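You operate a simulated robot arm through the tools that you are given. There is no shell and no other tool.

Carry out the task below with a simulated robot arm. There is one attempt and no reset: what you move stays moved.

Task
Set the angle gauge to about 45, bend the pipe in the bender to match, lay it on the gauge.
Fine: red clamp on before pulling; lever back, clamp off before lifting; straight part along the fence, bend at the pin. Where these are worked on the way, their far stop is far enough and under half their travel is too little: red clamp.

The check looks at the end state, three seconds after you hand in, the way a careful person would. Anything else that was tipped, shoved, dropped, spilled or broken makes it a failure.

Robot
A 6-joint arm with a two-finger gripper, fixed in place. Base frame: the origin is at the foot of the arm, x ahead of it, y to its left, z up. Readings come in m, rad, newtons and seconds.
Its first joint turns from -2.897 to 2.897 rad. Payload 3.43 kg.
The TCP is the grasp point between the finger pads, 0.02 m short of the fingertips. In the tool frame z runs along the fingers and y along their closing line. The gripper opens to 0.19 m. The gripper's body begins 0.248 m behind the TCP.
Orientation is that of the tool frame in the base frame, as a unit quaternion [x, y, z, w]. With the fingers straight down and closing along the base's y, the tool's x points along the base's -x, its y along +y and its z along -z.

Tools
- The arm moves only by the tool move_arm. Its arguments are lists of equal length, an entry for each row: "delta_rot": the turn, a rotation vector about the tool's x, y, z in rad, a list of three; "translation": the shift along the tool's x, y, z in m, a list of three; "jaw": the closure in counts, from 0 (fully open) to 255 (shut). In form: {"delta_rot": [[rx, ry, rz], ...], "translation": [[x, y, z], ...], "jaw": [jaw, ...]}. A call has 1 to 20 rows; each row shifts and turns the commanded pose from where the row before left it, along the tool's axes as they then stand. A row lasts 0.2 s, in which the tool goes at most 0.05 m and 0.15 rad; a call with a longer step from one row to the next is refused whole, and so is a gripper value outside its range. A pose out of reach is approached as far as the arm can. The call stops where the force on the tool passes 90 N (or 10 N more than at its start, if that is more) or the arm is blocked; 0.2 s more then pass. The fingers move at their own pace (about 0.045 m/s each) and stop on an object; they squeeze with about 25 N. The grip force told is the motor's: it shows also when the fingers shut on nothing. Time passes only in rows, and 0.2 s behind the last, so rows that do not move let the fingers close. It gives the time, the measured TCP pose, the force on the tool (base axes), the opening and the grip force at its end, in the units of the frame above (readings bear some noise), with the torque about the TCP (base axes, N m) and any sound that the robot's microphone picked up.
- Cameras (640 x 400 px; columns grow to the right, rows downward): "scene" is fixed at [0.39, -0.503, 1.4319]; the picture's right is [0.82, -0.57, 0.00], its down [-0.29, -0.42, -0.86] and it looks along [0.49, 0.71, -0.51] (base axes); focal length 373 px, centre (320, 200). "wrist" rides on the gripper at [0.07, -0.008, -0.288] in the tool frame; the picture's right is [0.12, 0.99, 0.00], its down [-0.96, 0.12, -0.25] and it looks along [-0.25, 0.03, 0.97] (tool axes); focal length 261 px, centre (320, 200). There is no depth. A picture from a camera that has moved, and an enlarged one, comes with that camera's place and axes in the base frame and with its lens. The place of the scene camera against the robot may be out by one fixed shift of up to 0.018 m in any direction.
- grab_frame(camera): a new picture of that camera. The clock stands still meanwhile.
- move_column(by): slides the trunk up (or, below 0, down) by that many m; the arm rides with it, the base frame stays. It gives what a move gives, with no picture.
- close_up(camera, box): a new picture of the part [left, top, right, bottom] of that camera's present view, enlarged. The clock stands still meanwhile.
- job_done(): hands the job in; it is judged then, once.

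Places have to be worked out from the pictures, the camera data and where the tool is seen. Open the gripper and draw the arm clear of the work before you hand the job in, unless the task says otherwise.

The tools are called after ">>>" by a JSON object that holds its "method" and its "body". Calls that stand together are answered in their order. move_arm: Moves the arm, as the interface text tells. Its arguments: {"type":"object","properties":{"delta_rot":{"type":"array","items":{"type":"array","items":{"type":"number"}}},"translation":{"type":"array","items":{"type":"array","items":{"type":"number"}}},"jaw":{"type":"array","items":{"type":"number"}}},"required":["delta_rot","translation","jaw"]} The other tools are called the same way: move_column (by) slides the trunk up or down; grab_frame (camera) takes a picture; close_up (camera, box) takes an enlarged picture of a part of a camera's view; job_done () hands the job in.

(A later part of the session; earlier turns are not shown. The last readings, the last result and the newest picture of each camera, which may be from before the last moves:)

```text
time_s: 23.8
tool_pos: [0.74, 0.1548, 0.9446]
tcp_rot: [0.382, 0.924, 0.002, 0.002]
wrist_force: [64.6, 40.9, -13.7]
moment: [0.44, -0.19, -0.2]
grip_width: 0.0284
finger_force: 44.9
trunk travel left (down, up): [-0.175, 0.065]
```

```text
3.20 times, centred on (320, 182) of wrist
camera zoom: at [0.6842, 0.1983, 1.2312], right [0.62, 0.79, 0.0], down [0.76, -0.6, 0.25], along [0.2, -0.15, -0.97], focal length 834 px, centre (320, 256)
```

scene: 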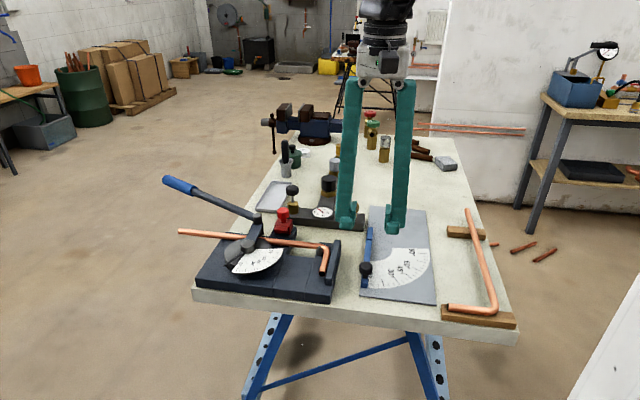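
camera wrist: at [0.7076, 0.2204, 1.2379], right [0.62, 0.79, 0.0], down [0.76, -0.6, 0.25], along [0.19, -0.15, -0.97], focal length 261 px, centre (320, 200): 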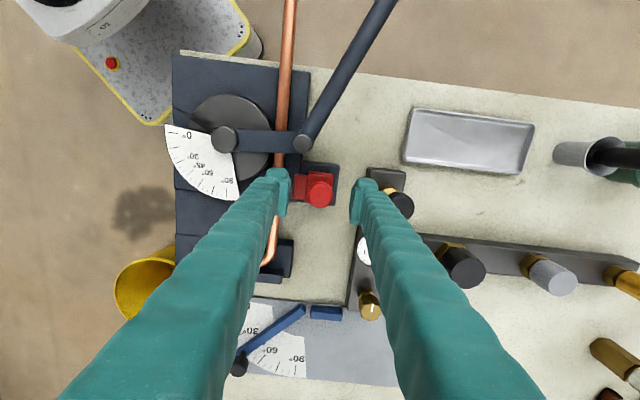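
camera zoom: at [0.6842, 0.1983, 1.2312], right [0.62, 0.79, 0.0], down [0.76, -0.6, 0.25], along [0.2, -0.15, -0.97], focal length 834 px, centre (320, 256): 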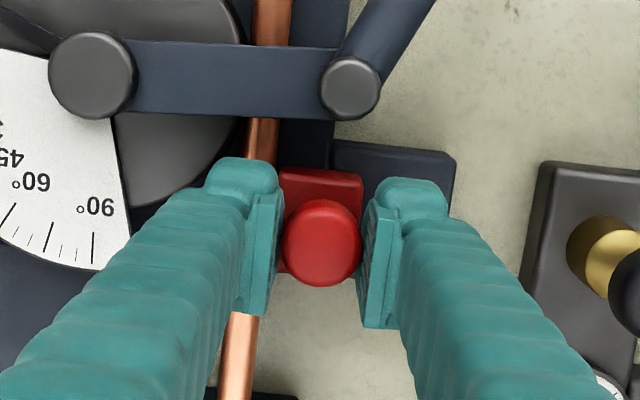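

Force rose to 76 N at ≈30 mm: the clamp is at its far stop. Release the knob and rise.

>>> {"method": "move_arm", "body": {"delta_rot": [[0, 0, 0], [0, 0, 0], [0, 0, 0], [0, 0, 0], [0, 0, 0], [0, 0, 0], [0, 0, 0], [0, 0, 0]], "translation": [[0, 0, 0], [0, 0, 0], [0, 0, 0], [0, 0, -0.03], [0, 0, -0.04], [0, 0, -0.04], [0, 0, -0.03], [0, 0, 0]], "jaw": [161, 161, 161, 161, 161, 161, 161, 161]}}

>>> {"method": "grab_frame", "body": {"camera": "wrist"}}

>>> {"method": "close_up", "body": {"camera": "scene", "box": [220, 190, 345, 290]}}

```text
time_s: 25.6
tool_pos: [0.7376, 0.151, 1.0862]
tcp_rot: [0.383, 0.924, 0.0, 0.0]
wrist_force: [-0.5, -0.9, -0.2]
moment: [0.02, -0.03, 0.03]
grip_width: 0.0699
finger_force: 0.1
trunk travel left (down, up): [-0.175, 0.065]
```

```text
taken
camera wrist: at [0.6818, 0.1959, 1.3734], right [0.62, 0.79, 0.0], down [0.76, -0.6, 0.25], along [0.19, -0.15, -0.97], focal length 261 px, centre (320, 200)
```

wrist: 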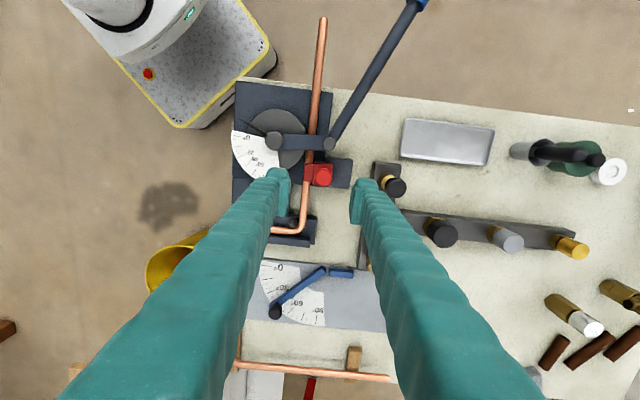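

```text
4.00 times, centred on (282, 240) of scene
camera zoom: at [0.39, -0.503, 1.4319], right [0.82, -0.57, 0.0], down [-0.29, -0.42, -0.86], along [0.49, 0.71, -0.51], focal length 1492 px, centre (470, 40)
```

zoom: 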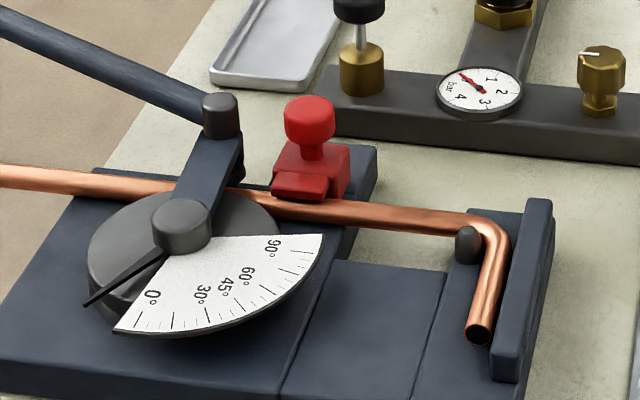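

Clamp jaw is on the pipe. Now move over the blue lever grip (≈(0.60, 0.48, 0.93)) and align the fingers across it.

>>> {"method": "move_arm", "body": {"delta_rot": [[0, 0, 0], [0, 0, 0], [0, 0, 0], [0, 0, 0], [0, 0, 0], [0, 0, 0], [0, 0, 0], [0, 0, 0], [0, 0, 0], [0, 0, 0.1135], [0, 0, 0.1135], [0, 0, 0.1135], [0, 0, 0.1135], [0, 0, 0]], "translation": [[0.0365, 0.0148, 0], [0.0365, 0.0148, 0], [0.0365, 0.0148, 0], [0.0365, 0.0148, 0], [0.0365, 0.0148, 0], [0.0365, 0.0148, 0], [0.0365, 0.0148, 0], [0.0365, 0.0148, 0], [0.0365, 0.0148, 0], [0, 0, 0], [0, 0, 0], [0, 0, 0], [0, 0, 0], [0, 0, 0]], "jaw": [120, 120, 120, 120, 120, 120, 120, 120, 120, 120, 120, 120, 120, 120]}}

>>> {"method": "grab_frame", "body": {"camera": "wrist"}}

>>> {"method": "grab_frame", "body": {"camera": "scene"}}

```text
time_s: 28.6
tool_pos: [0.5992, 0.4782, 1.0854]
tcp_rot: [0.581, 0.814, -0.001, 0.0]
wrist_force: [0.9, 1.3, 0.4]
moment: [-0.01, -0.04, 0.0]
grip_width: 0.1008
finger_force: 0.0
trunk travel left (down, up): [-0.175, 0.065]
```

```text
taken
camera wrist: at [0.5688, 0.542, 1.3721], right [0.9, 0.43, 0.0], down [0.42, -0.87, 0.25], along [0.11, -0.22, -0.97], focal length 261 px, centre (320, 200)
```

wrist: 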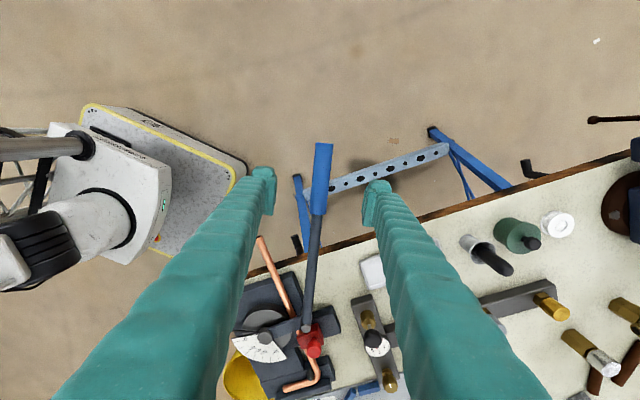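

```text
taken
```

scene: 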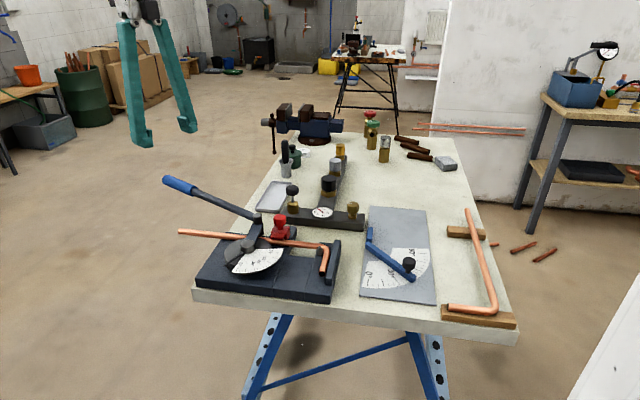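

The handle runs at 108°, height ≈0.94, with grip point near (0.605, 0.474). Descend onto it with the jaw open.

>>> {"method": "move_arm", "body": {"delta_rot": [[0, 0, 0], [0, 0, 0], [0, 0, 0], [0, 0, 0], [0, 0, 0], [0, 0, 0]], "translation": [[-0.004, 0.0045, 0.03], [0, 0, 0.03], [0, 0, 0.03], [0, 0, 0.03], [0, 0, 0.02], [0, 0, 0]], "jaw": [120, 120, 120, 120, 120, 120]}}

>>> {"method": "grab_frame", "body": {"camera": "wrist"}}

>>> {"method": "close_up", "body": {"camera": "scene", "box": [120, 130, 240, 230]}}

```text
time_s: 30.0
tool_pos: [0.6047, 0.473, 0.9451]
tcp_rot: [0.581, 0.814, 0.0, -0.001]
wrist_force: [0.9, 0.0, -0.7]
moment: [0.03, -0.02, 0.0]
grip_width: 0.1003
finger_force: 0.0
trunk travel left (down, up): [-0.175, 0.065]
```

```text
taken
camera wrist: at [0.5738, 0.5387, 1.2312], right [0.9, 0.44, 0.0], down [0.42, -0.87, 0.25], along [0.11, -0.22, -0.97], focal length 261 px, centre (320, 200)
```

wrist: 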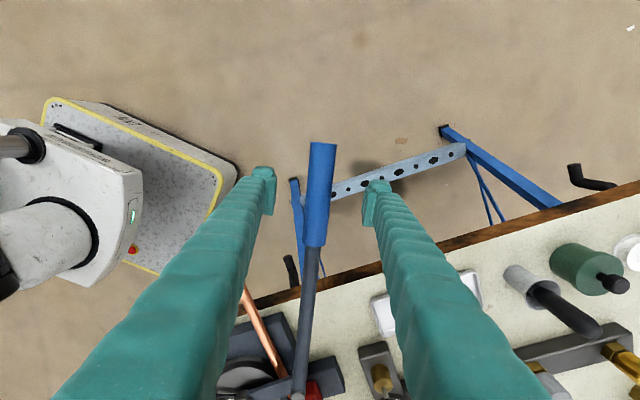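

```text
4.00 times, centred on (180, 180) of scene
camera zoom: at [0.39, -0.503, 1.4319], right [0.82, -0.57, 0.0], down [-0.29, -0.42, -0.86], along [0.49, 0.71, -0.51], focal length 1492 px, centre (880, 280)
```

zoom: 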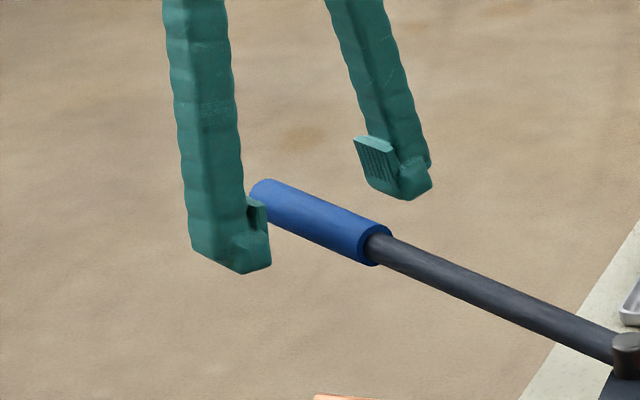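

Handle is between the fingers at TCP height. Close on it.

>>> {"method": "move_arm", "body": {"delta_rot": [[0, 0, 0], [0, 0, 0], [0, 0, 0], [0, 0, 0], [0, 0, 0], [0, 0, 0]], "translation": [[0, -0.002, 0.005], [0, 0, 0], [0, 0, 0], [0, 0, 0], [0, 0, 0], [0, 0, 0]], "jaw": [255, 255, 255, 255, 255, 255]}}

>>> {"method": "grab_frame", "body": {"camera": "wrist"}}

>>> {"method": "close_up", "body": {"camera": "scene", "box": [120, 130, 240, 230]}}

```text
time_s: 31.4
tool_pos: [0.6028, 0.4747, 0.9395]
tcp_rot: [0.581, 0.814, 0.0, -0.001]
wrist_force: [2.7, -1.4, 0.1]
moment: [0.02, -0.01, 1.05]
grip_width: 0.0292
finger_force: 44.4
trunk travel left (down, up): [-0.175, 0.065]
```

```text
taken
camera wrist: at [0.572, 0.5385, 1.2262], right [0.9, 0.44, 0.0], down [0.42, -0.87, 0.25], along [0.11, -0.22, -0.97], focal length 261 px, centre (320, 200)
```

wrist: 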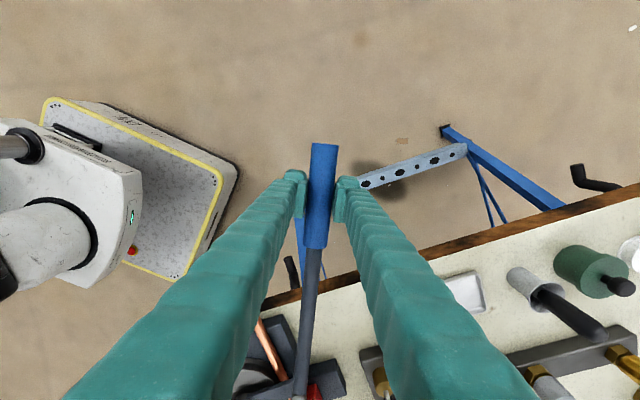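

```text
4.00 times, centred on (180, 180) of scene
camera zoom: at [0.39, -0.503, 1.4319], right [0.82, -0.57, 0.0], down [-0.29, -0.42, -0.86], along [0.49, 0.71, -0.51], focal length 1492 px, centre (880, 280)
```

zoom: 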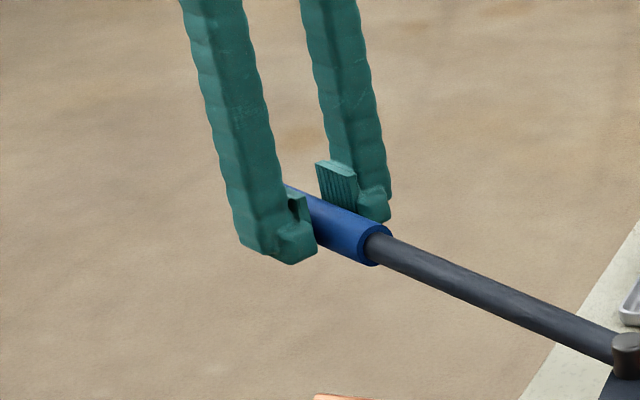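

Gripped (29 mm). Pull the lever along its arc (radius 0.35 about (0.646, 0.127)), first 20°, then check.

>>> {"method": "move_arm", "body": {"delta_rot": [[0, 0, -0.04363], [0, 0, -0.04363], [0, 0, -0.04363], [0, 0, -0.04363], [0, 0, -0.04363], [0, 0, -0.04363], [0, 0, -0.04363], [0, 0, -0.04363], [0, 0, 0]], "translation": [[0.00283, -0.01503, 0], [0.00283, -0.01503, 0], [0.00283, -0.01503, 0], [0.00283, -0.01503, 0], [0.00283, -0.01503, 0], [0.00283, -0.01503, 0], [0.00283, -0.01503, 0], [0.00283, -0.01503, 0], [0, 0, 0]], "jaw": [255, 255, 255, 255, 255, 255, 255, 255, 255]}}

>>> {"method": "close_up", "body": {"camera": "scene", "box": [150, 180, 350, 310]}}

>>> {"method": "grab_frame", "body": {"camera": "wrist"}}

```text
time_s: 33.4
tool_pos: [0.4866, 0.439, 0.9403]
tcp_rot: [0.431, 0.903, 0.0, 0.0]
wrist_force: [-1.3, 9.8, -8.3]
moment: [-0.11, -0.11, 1.15]
grip_width: 0.0291
finger_force: 45.2
trunk travel left (down, up): [-0.175, 0.065]
```

```text
3.08 times, centred on (250, 245) of scene
camera zoom: at [0.39, -0.503, 1.4319], right [0.82, -0.57, 0.0], down [-0.29, -0.42, -0.86], along [0.49, 0.71, -0.51], focal length 1148 px, centre (535, 62)
```

zoom: 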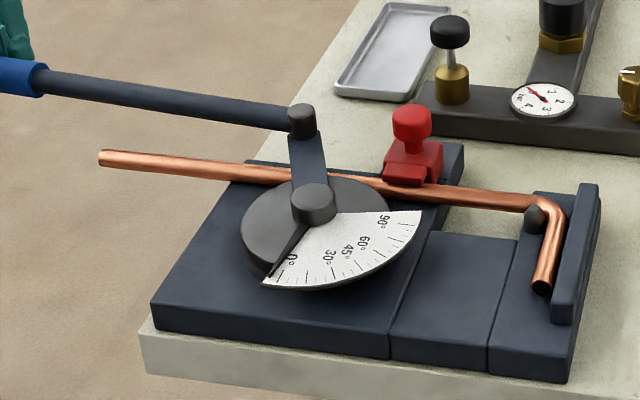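

```text
taken
camera wrist: at [0.436, 0.4891, 1.2263], right [0.7, 0.72, 0.0], down [0.7, -0.67, 0.25], along [0.18, -0.17, -0.97], focal length 261 px, centre (320, 200)
```

wrist: 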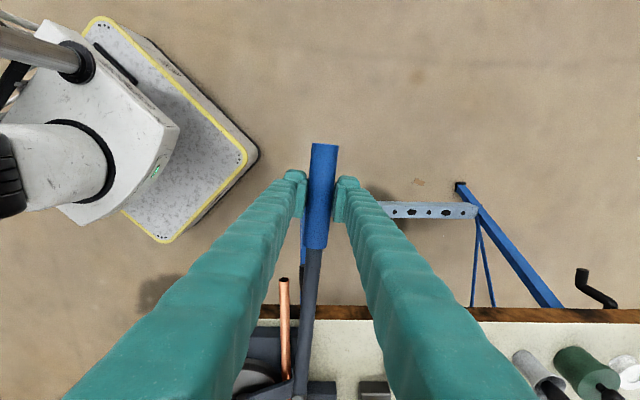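

The pointer is now right near 0° with light forces, so the free travel was about 20°. Zoom in on the pointer to calibrate.

>>> {"method": "close_up", "body": {"camera": "scene", "box": [222, 235, 292, 280]}}

```text
8.89 times, centred on (257, 258) of scene
camera zoom: at [0.39, -0.503, 1.4319], right [0.82, -0.57, 0.0], down [-0.29, -0.42, -0.86], along [0.49, 0.71, -0.51], focal length 3317 px, centre (880, -311)
```

zoom: 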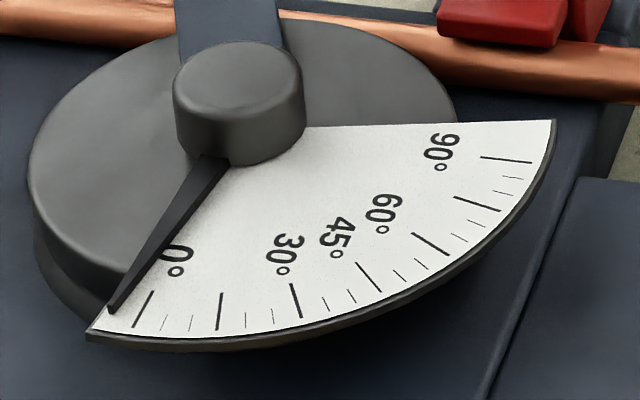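

Pointer is at roughly −5°. Pull another 20° and check force and pipe.

>>> {"method": "move_arm", "body": {"delta_rot": [[0, 0, -0.04363], [0, 0, -0.04363], [0, 0, -0.04363], [0, 0, -0.04363], [0, 0, -0.04363], [0, 0, -0.04363], [0, 0, -0.04363], [0, 0, -0.04363], [0, 0, 0]], "translation": [[0.00283, -0.01503, 0], [0.00283, -0.01503, 0], [0.00283, -0.01503, 0], [0.00283, -0.01503, 0], [0.00283, -0.01503, 0], [0.00283, -0.01503, 0], [0.00283, -0.01503, 0], [0.00283, -0.01503, 0], [0, 0, 0]], "jaw": [255, 255, 255, 255, 255, 255, 255, 255, 255]}}

>>> {"method": "close_up", "body": {"camera": "scene", "box": [150, 180, 350, 310]}}

>>> {"method": "close_up", "body": {"camera": "scene", "box": [222, 235, 292, 280]}}

```text
time_s: 35.4
tool_pos: [0.3895, 0.3681, 0.9391]
tcp_rot: [0.267, 0.964, 0.001, 0.0]
wrist_force: [6.5, 29.8, 4.9]
moment: [0.26, 0.05, 1.09]
grip_width: 0.0288
finger_force: 44.9
trunk travel left (down, up): [-0.175, 0.065]
```

```text
3.08 times, centred on (250, 245) of scene
camera zoom: at [0.39, -0.503, 1.4319], right [0.82, -0.57, 0.0], down [-0.29, -0.42, -0.86], along [0.49, 0.71, -0.51], focal length 1148 px, centre (535, 62)
```

zoom: 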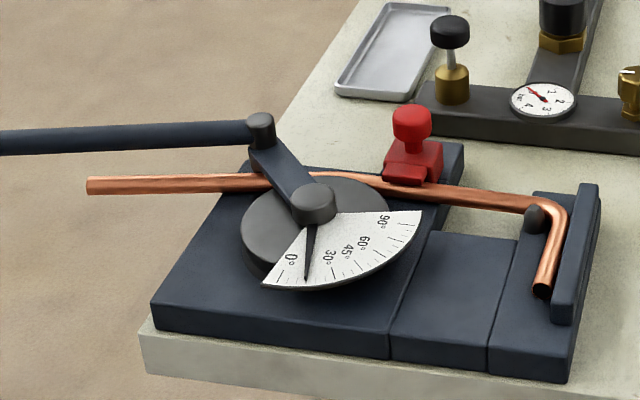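

```text
8.89 times, centred on (257, 258) of scene
camera zoom: at [0.39, -0.503, 1.4319], right [0.82, -0.57, 0.0], down [-0.29, -0.42, -0.86], along [0.49, 0.71, -0.51], focal length 3317 px, centre (880, -311)
```

zoom: 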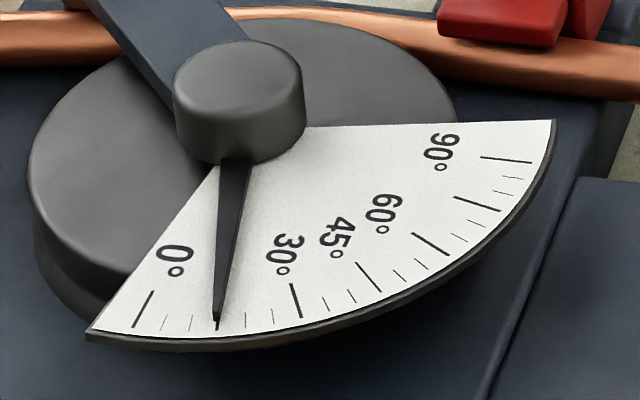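

Pointer reads exactly 15° (lever and pointer move 1:1), pipe is bending. Pull 30° more to reach 45°.

>>> {"method": "move_arm", "body": {"delta_rot": [[0, 0, -0.04363], [0, 0, -0.04363], [0, 0, -0.04363], [0, 0, -0.04363], [0, 0, -0.04363], [0, 0, -0.04363], [0, 0, -0.04363], [0, 0, -0.04363], [0, 0, -0.04363], [0, 0, -0.04363], [0, 0, -0.04363], [0, 0, -0.04363], [0, 0, 0]], "translation": [[0.00283, -0.01503, 0], [0.00283, -0.01503, 0], [0.00283, -0.01503, 0], [0.00283, -0.01503, 0], [0.00283, -0.01503, 0], [0.00283, -0.01503, 0], [0.00283, -0.01503, 0], [0.00283, -0.01503, 0], [0.00283, -0.01503, 0], [0.00283, -0.01503, 0], [0.00283, -0.01503, 0], [0.00283, -0.01503, 0], [0, 0, 0]], "jaw": [255, 255, 255, 255, 255, 255, 255, 255, 255, 255, 255, 255, 255]}}

>>> {"method": "close_up", "body": {"camera": "scene", "box": [150, 180, 350, 310]}}

>>> {"method": "close_up", "body": {"camera": "scene", "box": [222, 235, 292, 280]}}

```text
time_s: 38.2
tool_pos: [0.3045, 0.2063, 0.9397]
tcp_rot: [0.008, 1.0, -0.001, -0.002]
wrist_force: [-26.4, 32.7, -13.2]
moment: [0.15, 0.56, 1.24]
grip_width: 0.0289
finger_force: 44.8
trunk travel left (down, up): [-0.175, 0.065]
```

```text
3.08 times, centred on (250, 245) of scene
camera zoom: at [0.39, -0.503, 1.4319], right [0.82, -0.57, 0.0], down [-0.29, -0.42, -0.86], along [0.49, 0.71, -0.51], focal length 1148 px, centre (535, 62)
```

zoom: 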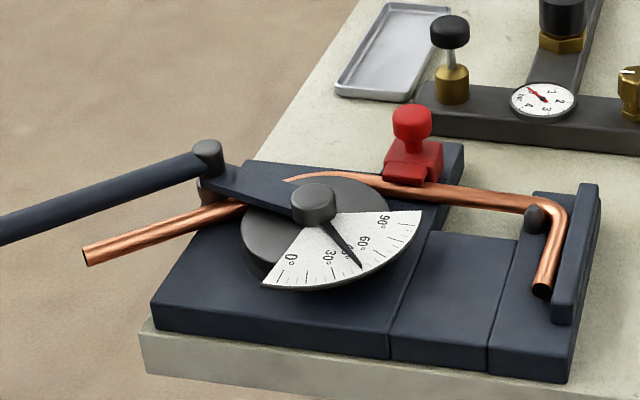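

```text
8.89 times, centred on (257, 258) of scene
camera zoom: at [0.39, -0.503, 1.4319], right [0.82, -0.57, 0.0], down [-0.29, -0.42, -0.86], along [0.49, 0.71, -0.51], focal length 3317 px, centre (880, -311)
```

zoom: 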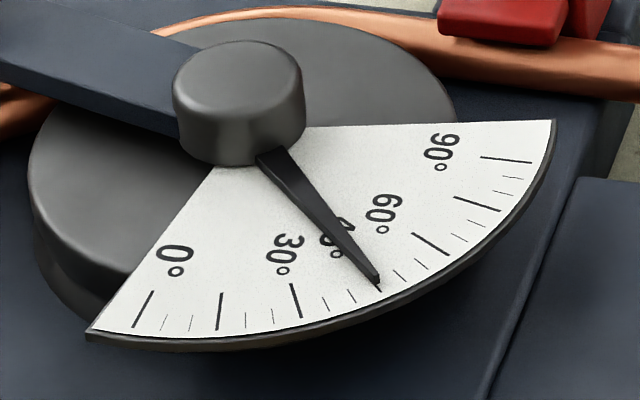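

Pointer sits on the 45° tick. Ease the lever back 15° to see whether the pipe springs back.

>>> {"method": "move_arm", "body": {"delta_rot": [[0, 0, 0.04363], [0, 0, 0.04363], [0, 0, 0.04363], [0, 0, 0.04363], [0, 0, 0.04363], [0, 0, 0.04363], [0, 0, 0]], "translation": [[-0.00348, 0.01489, 0], [-0.00348, 0.01489, 0], [-0.00348, 0.01489, 0], [-0.00348, 0.01489, 0], [-0.00348, 0.01489, 0], [-0.00348, 0.01489, 0], [0, 0, 0]], "jaw": [255, 255, 255, 255, 255, 255, 255]}}

>>> {"method": "close_up", "body": {"camera": "scene", "box": [150, 180, 350, 310]}}

>>> {"method": "close_up", "body": {"camera": "scene", "box": [170, 200, 290, 275]}}

```text
time_s: 39.8
tool_pos: [0.337, 0.2914, 0.9408]
tcp_rot: [0.138, 0.99, 0.0, 0.0]
wrist_force: [-5.3, 8.6, -21.2]
moment: [0.02, -0.34, 1.25]
grip_width: 0.0292
finger_force: 45.1
trunk travel left (down, up): [-0.175, 0.065]
```

```text
3.08 times, centred on (250, 245) of scene
camera zoom: at [0.39, -0.503, 1.4319], right [0.82, -0.57, 0.0], down [-0.29, -0.42, -0.86], along [0.49, 0.71, -0.51], focal length 1148 px, centre (535, 62)
```

zoom: 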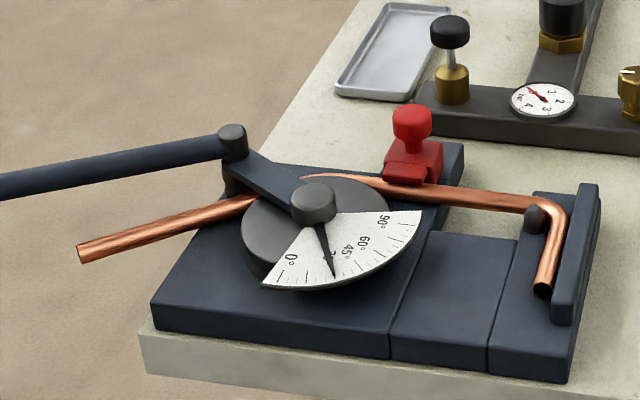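

```text
5.33 times, centred on (230, 238) of scene
camera zoom: at [0.39, -0.503, 1.4319], right [0.82, -0.57, 0.0], down [-0.29, -0.42, -0.86], along [0.49, 0.71, -0.51], focal length 1990 px, centre (800, 0)
```

zoom: 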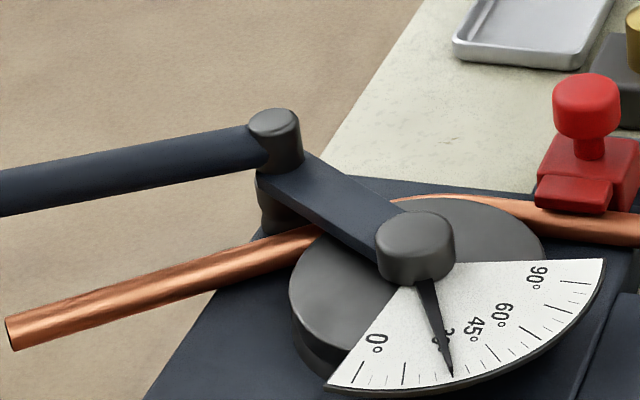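

There is a small springback (tail moved back ~2–3°). I'll let go of the lever here and look from above to measure the actual bend angle precisely.

>>> {"method": "move_arm", "body": {"delta_rot": [[0, 0, 0], [0, 0, 0], [0, 0, 0], [0, 0, 0], [0, 0, 0], [0, 0, 0], [0, 0, 0], [0, 0, 0]], "translation": [[0, 0, 0], [0, 0, 0], [0, 0, 0], [0, 0, -0.03], [0, 0, -0.04], [0, 0, -0.04], [0, 0, -0.04], [0, 0, -0.04]], "jaw": [120, 120, 120, 120, 60, 0, 0, 0]}}

>>> {"method": "move_arm", "body": {"delta_rot": [[0, 0, -0.093], [0, 0, -0.093], [0, 0, -0.093], [0, 0, 0], [0, 0, 0], [0, 0, 0], [0, 0, 0], [0, 0, 0], [0, 0, 0], [0, 0, 0], [0, 0, 0], [0, 0, 0], [0, 0, 0]], "translation": [[0, 0, 0], [0, 0, 0], [0, 0, 0], [-0.035, -0.016, 0], [-0.035, -0.016, 0], [-0.035, -0.016, 0], [-0.035, -0.016, 0], [-0.035, -0.016, 0], [-0.035, -0.016, 0], [-0.035, -0.016, 0], [-0.035, -0.016, 0], [-0.035, -0.016, 0], [0, 0, 0]], "jaw": [0, 0, 0, 0, 0, 0, 0, 0, 0, 0, 0, 0, 0]}}

>>> {"method": "grab_frame", "body": {"camera": "wrist"}}

>>> {"method": "close_up", "body": {"camera": "wrist", "box": [240, 60, 440, 185]}}

```text
time_s: 41.6
tool_pos: [0.3386, 0.2901, 1.1327]
tcp_rot: [0.139, 0.99, 0.001, 0.0]
wrist_force: [1.2, 0.6, 0.7]
moment: [-0.02, 0.02, 0.02]
grip_width: 0.1869
finger_force: 0.0
trunk travel left (down, up): [-0.175, 0.065]
```

```text
time_s: 44.4
tool_pos: [0.6526, 0.1472, 1.1288]
tcp_rot: [0.0, 1.0, 0.0, 0.0]
wrist_force: [0.5, 0.7, -0.2]
moment: [-0.01, 0.05, -0.03]
grip_width: 0.1899
finger_force: 0.2
trunk travel left (down, up): [-0.175, 0.065]
```

```text
taken
camera wrist: at [0.5827, 0.1392, 1.4147], right [-0.12, 0.99, 0.0], down [0.96, 0.12, 0.25], along [0.25, 0.03, -0.97], focal length 261 px, centre (320, 200)
```

wrist: 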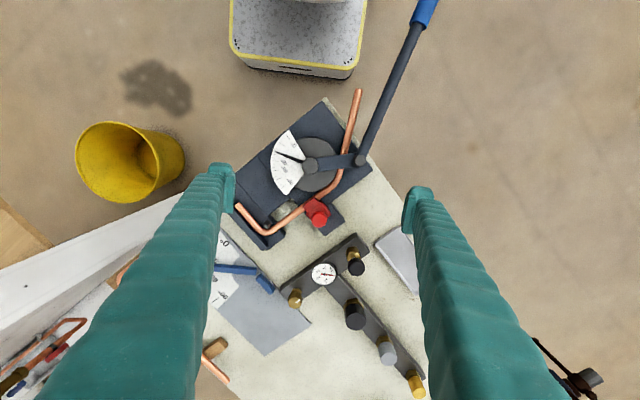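

```text
3.20 times, centred on (340, 122) of wrist
camera zoom: at [0.5827, 0.1392, 1.4147], right [-0.12, 0.99, 0.0], down [0.96, 0.12, 0.25], along [0.25, 0.03, -0.97], focal length 834 px, centre (256, 448)
```

zoom: 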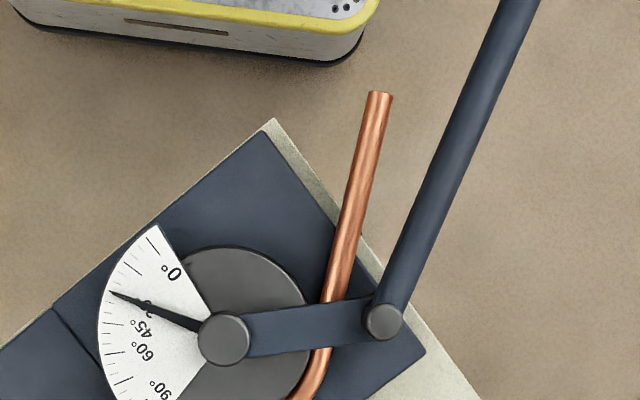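

Take another enlargement including the straight part, to compare the directions in the same view.

>>> {"method": "close_up", "body": {"camera": "wrist", "box": [230, 80, 390, 240]}}

>>> {"method": "close_up", "body": {"camera": "wrist", "box": [230, 160, 350, 240]}}

```text
2.50 times, centred on (310, 160) of wrist
camera zoom: at [0.5827, 0.1392, 1.4147], right [-0.12, 0.99, 0.0], down [0.96, 0.12, 0.25], along [0.25, 0.03, -0.97], focal length 652 px, centre (345, 300)
```

zoom: 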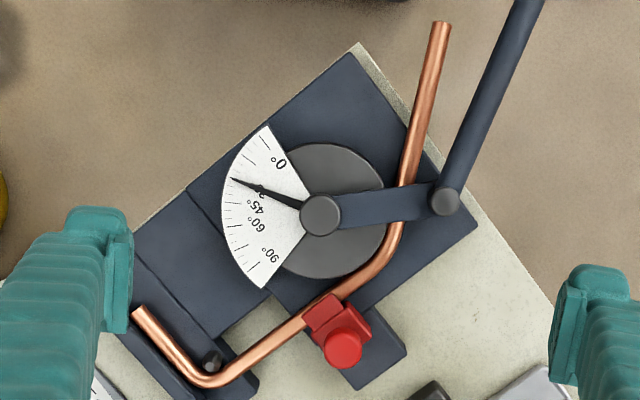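

```text
5.00 times, centred on (290, 200) of wrist
camera zoom: at [0.5827, 0.1392, 1.4147], right [-0.12, 0.99, 0.0], down [0.96, 0.12, 0.25], along [0.25, 0.03, -0.97], focal length 1303 px, centre (470, 200)
```

zoom: 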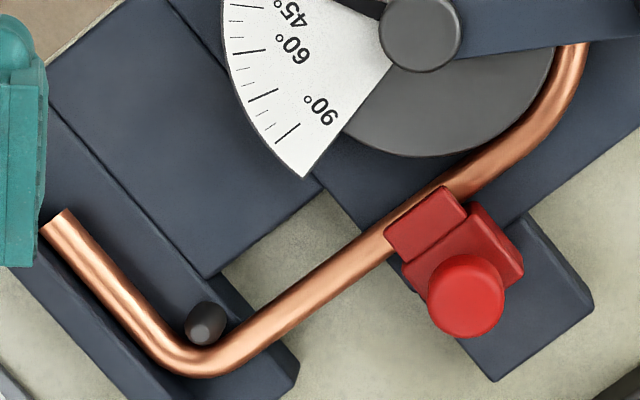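

Measured bend is about 40° (springback ≈5°), so it needs overbending to ~51°. I'll measure more precisely with higher zooms.

>>> {"method": "close_up", "body": {"camera": "wrist", "box": [320, 80, 384, 120]}}

>>> {"method": "close_up", "body": {"camera": "wrist", "box": [310, 120, 374, 160]}}

>>> {"method": "close_up", "body": {"camera": "wrist", "box": [250, 195, 314, 235]}}

>>> {"method": "close_up", "body": {"camera": "wrist", "box": [280, 170, 344, 210]}}

```text
10.00 times, centred on (352, 100) of wrist
camera zoom: at [0.5827, 0.1392, 1.4147], right [-0.12, 0.99, 0.0], down [0.96, 0.12, 0.25], along [0.25, 0.03, -0.97], focal length 2606 px, centre (0, 1200)
```

zoom: 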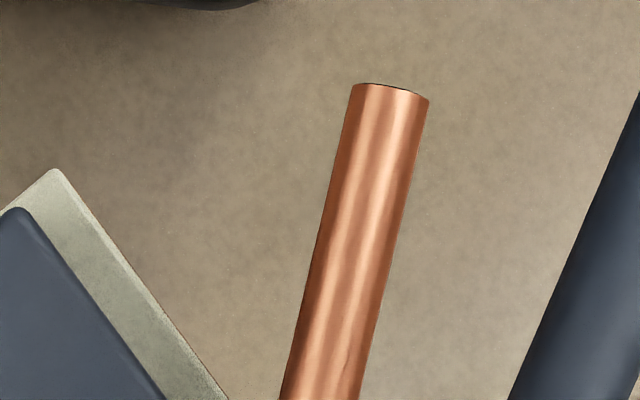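

```text
10.00 times, centred on (342, 140) of wrist
camera zoom: at [0.5827, 0.1392, 1.4147], right [-0.12, 0.99, 0.0], down [0.96, 0.12, 0.25], along [0.25, 0.03, -0.97], focal length 2606 px, centre (100, 800)
```

zoom: 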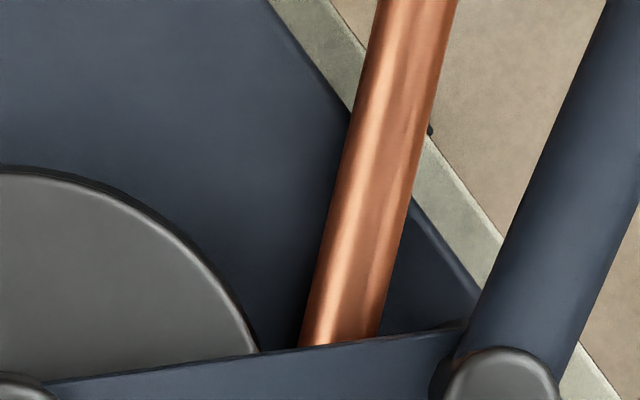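

```text
10.00 times, centred on (282, 215) of wrist
camera zoom: at [0.5827, 0.1392, 1.4147], right [-0.12, 0.99, 0.0], down [0.96, 0.12, 0.25], along [0.25, 0.03, -0.97], focal length 2606 px, centre (700, 50)
```

zoom: 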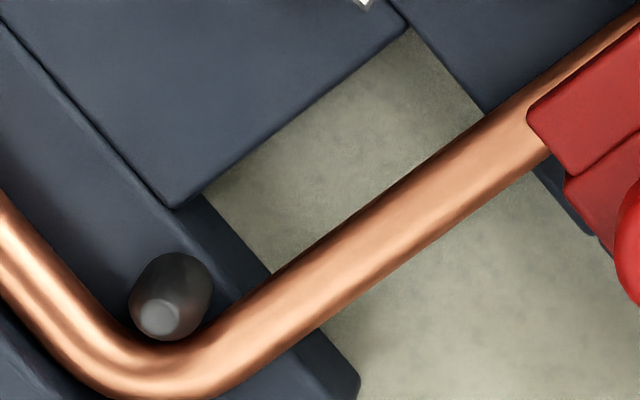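

```text
10.00 times, centred on (312, 190) of wrist
camera zoom: at [0.5827, 0.1392, 1.4147], right [-0.12, 0.99, 0.0], down [0.96, 0.12, 0.25], along [0.25, 0.03, -0.97], focal length 2606 px, centre (400, 300)
```

zoom: 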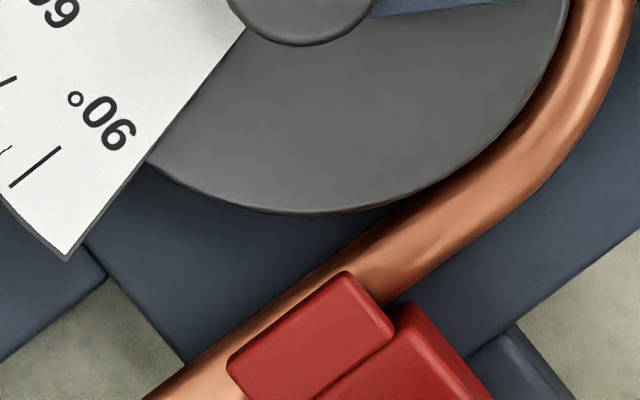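

Tail direction 175.0°, straight ≈135°, so the bend is ≈40°. I'll go back to the lever grip and pull to about 51° on the pointer.

>>> {"method": "move_arm", "body": {"delta_rot": [[0, 0, 0], [0, 0, 0], [0, 0, 0], [0, 0, 0], [0, 0, 0], [0, 0, 0], [0, 0, 0], [0, 0, 0], [0, 0, 0], [0, 0, 0.0923], [0, 0, 0.0923], [0, 0, 0.0923], [0, 0, 0]], "translation": [[0.03496, 0.01592, 0], [0.03496, 0.01592, 0], [0.03496, 0.01592, 0], [0.03496, 0.01592, 0], [0.03496, 0.01592, 0], [0.03496, 0.01592, 0], [0.03496, 0.01592, 0], [0.03496, 0.01592, 0], [0.03496, 0.01592, 0], [0, 0, 0], [0, 0, 0], [0, 0, 0], [0, 0, 0]], "jaw": [0, 0, 0, 0, 0, 0, 0, 60, 120, 120, 120, 120, 120]}}

>>> {"method": "grab_frame", "body": {"camera": "wrist"}}

```text
time_s: 47.2
tool_pos: [0.3368, 0.29, 1.1308]
tcp_rot: [0.138, 0.99, 0.0, 0.0]
wrist_force: [-0.6, 0.2, -0.6]
moment: [-0.01, -0.01, -0.02]
grip_width: 0.1005
finger_force: 0.0
trunk travel left (down, up): [-0.175, 0.065]
```

```text
taken
camera wrist: at [0.2673, 0.3016, 1.4175], right [0.16, 0.99, 0.0], down [0.96, -0.15, 0.25], along [0.24, -0.04, -0.97], focal length 261 px, centre (320, 200)
```

wrist: 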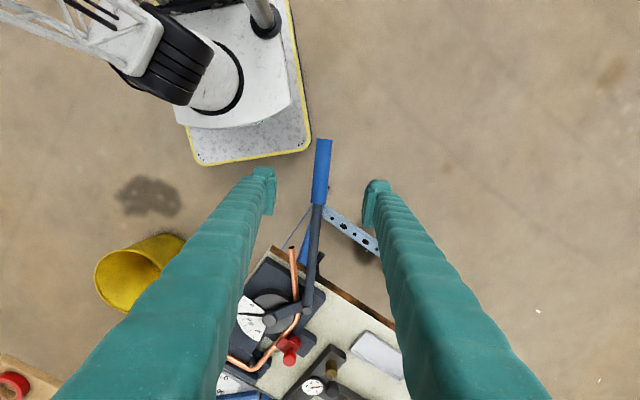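

The handle is still right below between the fingers. Descend, and close on it.

>>> {"method": "move_arm", "body": {"delta_rot": [[0, 0, 0], [0, 0, 0], [0, 0, 0], [0, 0, 0], [0, 0, 0], [0, 0, 0], [0, 0, 0], [0, 0, 0], [0, 0, 0], [0, 0, 0], [0, 0, 0]], "translation": [[0, 0, 0.04], [0, 0, 0.04], [0, 0, 0.04], [0, 0, 0.04], [0, 0, 0.03], [0, 0, 0], [0, 0, 0], [0, 0, 0], [0, 0, 0], [0, 0, 0], [0, 0, 0]], "jaw": [120, 120, 120, 120, 120, 120, 255, 255, 255, 255, 255]}}

>>> {"method": "grab_frame", "body": {"camera": "wrist"}}

```text
time_s: 49.6
tool_pos: [0.3385, 0.2905, 0.939]
tcp_rot: [0.139, 0.99, 0.0, 0.0]
wrist_force: [-0.6, 1.6, -1.3]
moment: [0.03, 0.12, 0.65]
grip_width: 0.0294
finger_force: 32.0
trunk travel left (down, up): [-0.175, 0.065]
```

```text
taken
camera wrist: at [0.268, 0.3027, 1.2258], right [0.16, 0.99, 0.0], down [0.96, -0.15, 0.25], along [0.24, -0.04, -0.97], focal length 261 px, centre (320, 200)
```

wrist: 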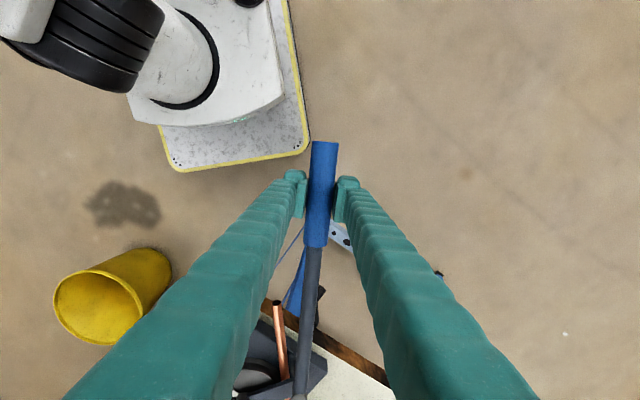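

Pull 21° (pointer target ≈51°).

>>> {"method": "move_arm", "body": {"delta_rot": [[0, 0, -0.04581], [0, 0, -0.04581], [0, 0, -0.04581], [0, 0, -0.04581], [0, 0, -0.04581], [0, 0, -0.04581], [0, 0, -0.04581], [0, 0, -0.04581], [0, 0, 0]], "translation": [[0.00297, -0.01578, 0], [0.00297, -0.01578, 0], [0.00297, -0.01578, 0], [0.00297, -0.01578, 0], [0.00297, -0.01578, 0], [0.00297, -0.01578, 0], [0.00297, -0.01578, 0], [0.00297, -0.01578, 0], [0, 0, 0]], "jaw": [255, 255, 255, 255, 255, 255, 255, 255, 255]}}

>>> {"method": "close_up", "body": {"camera": "scene", "box": [150, 180, 350, 310]}}

>>> {"method": "close_up", "body": {"camera": "scene", "box": [222, 235, 292, 280]}}

```text
time_s: 51.6
tool_pos: [0.2984, 0.1687, 0.9394]
tcp_rot: [-0.044, 0.999, 0.0, 0.001]
wrist_force: [7.9, 26.4, 0.6]
moment: [0.15, 0.15, 1.04]
grip_width: 0.029
finger_force: 44.7
trunk travel left (down, up): [-0.175, 0.065]
```

```text
3.08 times, centred on (250, 245) of scene
camera zoom: at [0.39, -0.503, 1.4319], right [0.82, -0.57, 0.0], down [-0.29, -0.42, -0.86], along [0.49, 0.71, -0.51], focal length 1148 px, centre (535, 62)
```

zoom: 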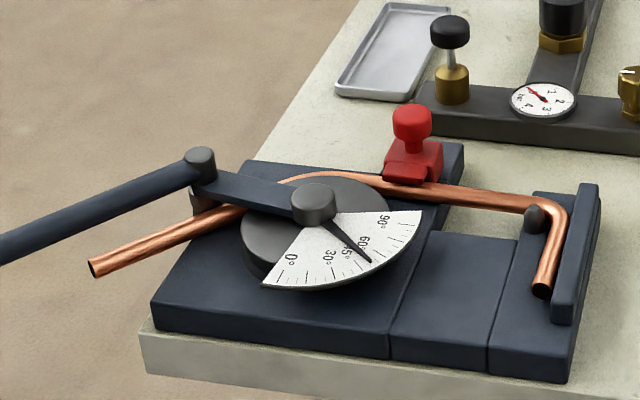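

```text
8.89 times, centred on (257, 258) of scene
camera zoom: at [0.39, -0.503, 1.4319], right [0.82, -0.57, 0.0], down [-0.29, -0.42, -0.86], along [0.49, 0.71, -0.51], focal length 3317 px, centre (880, -311)
```

zoom: 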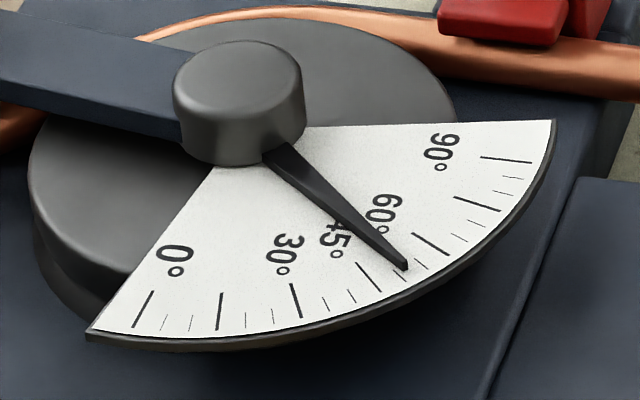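

Pointer ≈51°. Back the lever off 15° and look at the relaxed pipe.

>>> {"method": "move_arm", "body": {"delta_rot": [[0, 0, 0.04363], [0, 0, 0.04363], [0, 0, 0.04363], [0, 0, 0.04363], [0, 0, 0.04363], [0, 0, 0.04363], [0, 0, 0.04363], [0, 0, 0.04363], [0, 0, 0]], "translation": [[-0.00348, 0.01489, 0], [-0.00348, 0.01489, 0], [-0.00348, 0.01489, 0], [-0.00348, 0.01489, 0], [-0.00348, 0.01489, 0], [-0.00348, 0.01489, 0], [-0.00348, 0.01489, 0], [-0.00348, 0.01489, 0], [0, 0, 0]], "jaw": [255, 255, 255, 255, 255, 255, 255, 255, 255]}}

>>> {"method": "close_up", "body": {"camera": "scene", "box": [150, 180, 350, 310]}}

```text
time_s: 53.6
tool_pos: [0.3327, 0.285, 0.9399]
tcp_rot: [0.131, 0.991, 0.001, 0.0]
wrist_force: [-4.1, 8.0, -6.4]
moment: [0.07, -0.15, 1.28]
grip_width: 0.0292
finger_force: 44.8
trunk travel left (down, up): [-0.175, 0.065]
```

```text
3.08 times, centred on (250, 245) of scene
camera zoom: at [0.39, -0.503, 1.4319], right [0.82, -0.57, 0.0], down [-0.29, -0.42, -0.86], along [0.49, 0.71, -0.51], focal length 1148 px, centre (535, 62)
```

zoom: 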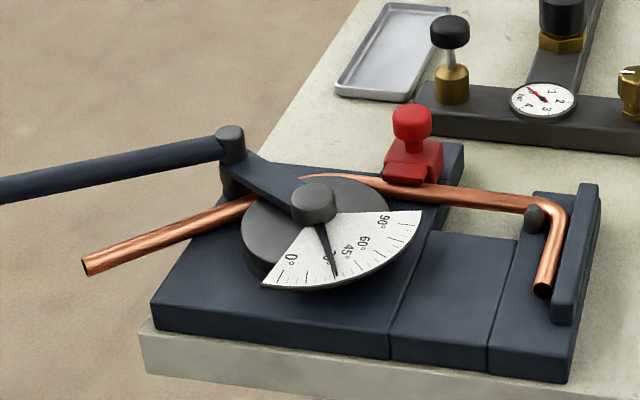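

Relaxed pipe now looks near 45–46°. Bring the lever back along its arc toward its rest position.

>>> {"method": "move_arm", "body": {"delta_rot": [[0, 0, 0.04363], [0, 0, 0.04363], [0, 0, 0.04363], [0, 0, 0.04363], [0, 0, 0.04363], [0, 0, 0.04363], [0, 0, 0.04363], [0, 0, 0.04363], [0, 0, 0.04363], [0, 0, 0.04363], [0, 0, 0.04363], [0, 0, 0.04363], [0, 0, 0.04363], [0, 0, 0.04363], [0, 0, 0.04363], [0, 0, 0.04363], [0, 0, 0.04363], [0, 0, 0.04363], [0, 0, 0.04363], [0, 0, 0]], "translation": [[-0.00348, 0.01489, 0], [-0.00348, 0.01489, 0], [-0.00348, 0.01489, 0], [-0.00348, 0.01489, 0], [-0.00348, 0.01489, 0], [-0.00348, 0.01489, 0], [-0.00348, 0.01489, 0], [-0.00348, 0.01489, 0], [-0.00348, 0.01489, 0], [-0.00348, 0.01489, 0], [-0.00348, 0.01489, 0], [-0.00348, 0.01489, 0], [-0.00348, 0.01489, 0], [-0.00348, 0.01489, 0], [-0.00348, 0.01489, 0], [-0.00348, 0.01489, 0], [-0.00348, 0.01489, 0], [-0.00348, 0.01489, 0], [-0.00348, 0.01489, 0], [0, 0, 0]], "jaw": [255, 255, 255, 255, 255, 255, 255, 255, 255, 255, 255, 255, 255, 255, 255, 255, 255, 255, 255, 255]}}

>>> {"method": "close_up", "body": {"camera": "scene", "box": [150, 180, 350, 310]}}

```text
time_s: 57.8
tool_pos: [0.5512, 0.4631, 0.9398]
tcp_rot: [0.518, 0.855, 0.001, 0.0]
wrist_force: [8.0, -12.7, -3.6]
moment: [-0.3, -0.29, 1.27]
grip_width: 0.0294
finger_force: 44.9
trunk travel left (down, up): [-0.175, 0.065]
```

```text
3.08 times, centred on (250, 245) of scene
camera zoom: at [0.39, -0.503, 1.4319], right [0.82, -0.57, 0.0], down [-0.29, -0.42, -0.86], along [0.49, 0.71, -0.51], focal length 1148 px, centre (535, 62)
```

zoom: 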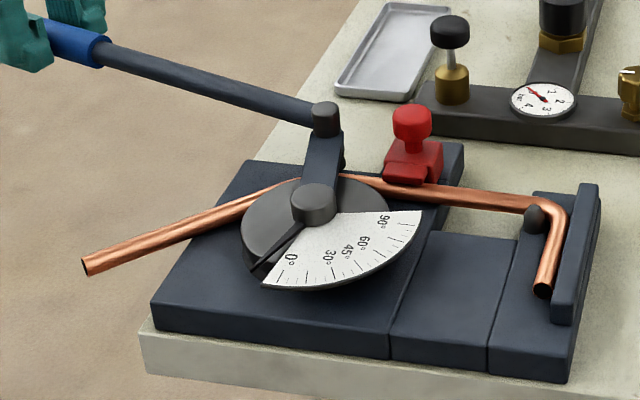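

About 8.7° remain to the rest position. Finish in smaller steps.

>>> {"method": "move_arm", "body": {"delta_rot": [[0, 0, 0.0384], [0, 0, 0.0384], [0, 0, 0.0384], [0, 0, 0.0349], [0, 0, 0]], "translation": [[-0.00306, 0.0131, 0], [-0.00306, 0.0131, 0], [-0.00306, 0.0131, 0], [-0.00278, 0.0119, 0], [0, 0, 0]], "jaw": [255, 255, 255, 255, 255]}}

>>> {"method": "close_up", "body": {"camera": "scene", "box": [150, 180, 350, 310]}}

```text
time_s: 59.0
tool_pos: [0.604, 0.4722, 0.9391]
tcp_rot: [0.581, 0.814, -0.002, -0.001]
wrist_force: [-16.9, -22.0, -27.6]
moment: [-0.39, -0.05, 1.14]
grip_width: 0.0293
finger_force: 45.0
trunk travel left (down, up): [-0.175, 0.065]
```

```text
3.08 times, centred on (250, 245) of scene
camera zoom: at [0.39, -0.503, 1.4319], right [0.82, -0.57, 0.0], down [-0.29, -0.42, -0.86], along [0.49, 0.71, -0.51], focal length 1148 px, centre (535, 62)
```

zoom: 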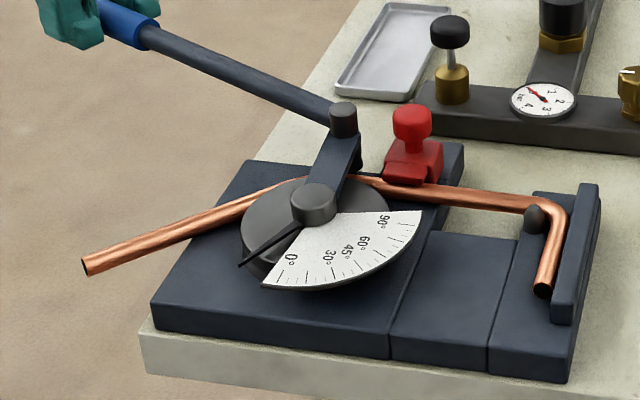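

Lever is back at rest. Release it, rise, and go above the clamp/pipe for a measurement view.

>>> {"method": "move_arm", "body": {"delta_rot": [[0, 0, 0], [0, 0, 0], [0, 0, 0], [0, 0, 0], [0, 0, 0], [0, 0, 0], [0, 0, 0], [0, 0, -0.1135], [0, 0, -0.1135], [0, 0, -0.1135], [0, 0, -0.1135]], "translation": [[0, 0, 0], [0, 0, 0], [0, 0, 0], [0, 0, -0.04], [0, 0, -0.04], [0, 0, -0.04], [0, 0, -0.03], [0, 0, 0], [0, 0, 0], [0, 0, 0], [0, 0, 0]], "jaw": [120, 120, 120, 120, 120, 120, 120, 120, 120, 120, 120]}}

>>> {"method": "move_arm", "body": {"delta_rot": [[0, 0, 0], [0, 0, 0], [0, 0, 0], [0, 0, 0], [0, 0, 0], [0, 0, 0], [0, 0, 0], [0, 0, 0], [0, 0, 0], [0, 0, 0]], "translation": [[-0.0356, -0.0142, 0], [-0.0356, -0.0142, 0], [-0.0356, -0.0142, 0], [-0.0356, -0.0142, 0], [-0.0356, -0.0142, 0], [-0.0356, -0.0142, 0], [-0.0356, -0.0142, 0], [-0.0356, -0.0142, 0], [-0.0356, -0.0142, 0], [0, 0, 0]], "jaw": [120, 120, 120, 120, 120, 120, 120, 120, 120, 120]}}

>>> {"method": "grab_frame", "body": {"camera": "wrist"}}

>>> {"method": "grab_frame", "body": {"camera": "scene"}}

```text
time_s: 61.4
tool_pos: [0.6034, 0.4745, 1.0908]
tcp_rot: [0.382, 0.924, 0.0, -0.001]
wrist_force: [-0.1, 1.0, -0.4]
moment: [0.01, 0.0, 0.01]
grip_width: 0.1005
finger_force: 0.1
trunk travel left (down, up): [-0.175, 0.065]
```

```text
time_s: 63.6
tool_pos: [0.7405, 0.1581, 1.0898]
tcp_rot: [0.383, 0.924, 0.0, -0.001]
wrist_force: [-0.2, -0.5, 0.7]
moment: [-0.04, 0.01, -0.01]
grip_width: 0.1006
finger_force: 0.0
trunk travel left (down, up): [-0.175, 0.065]
```

```text
taken
camera wrist: at [0.6851, 0.203, 1.3766], right [0.62, 0.79, 0.0], down [0.76, -0.6, 0.25], along [0.19, -0.15, -0.97], focal length 261 px, centre (320, 200)
```

wrist: 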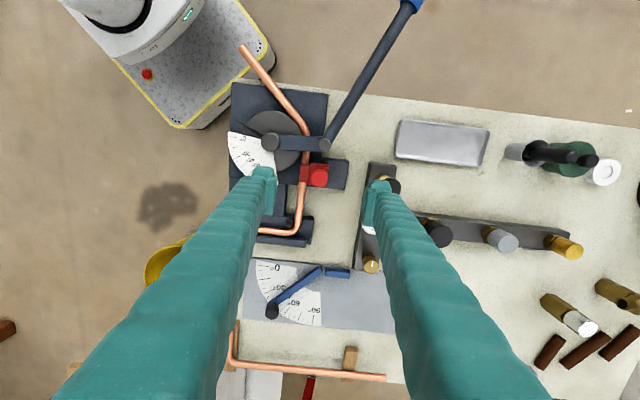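

```text
taken
```

scene: 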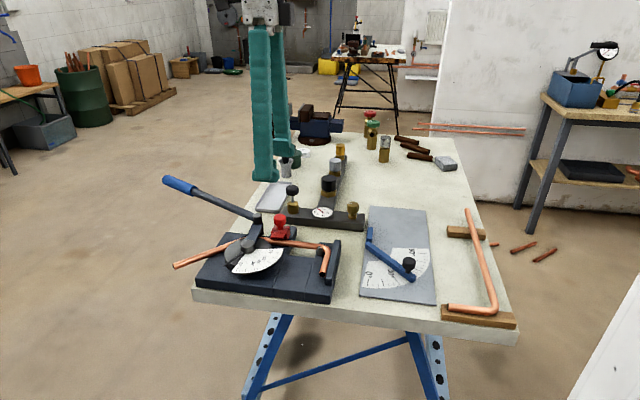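

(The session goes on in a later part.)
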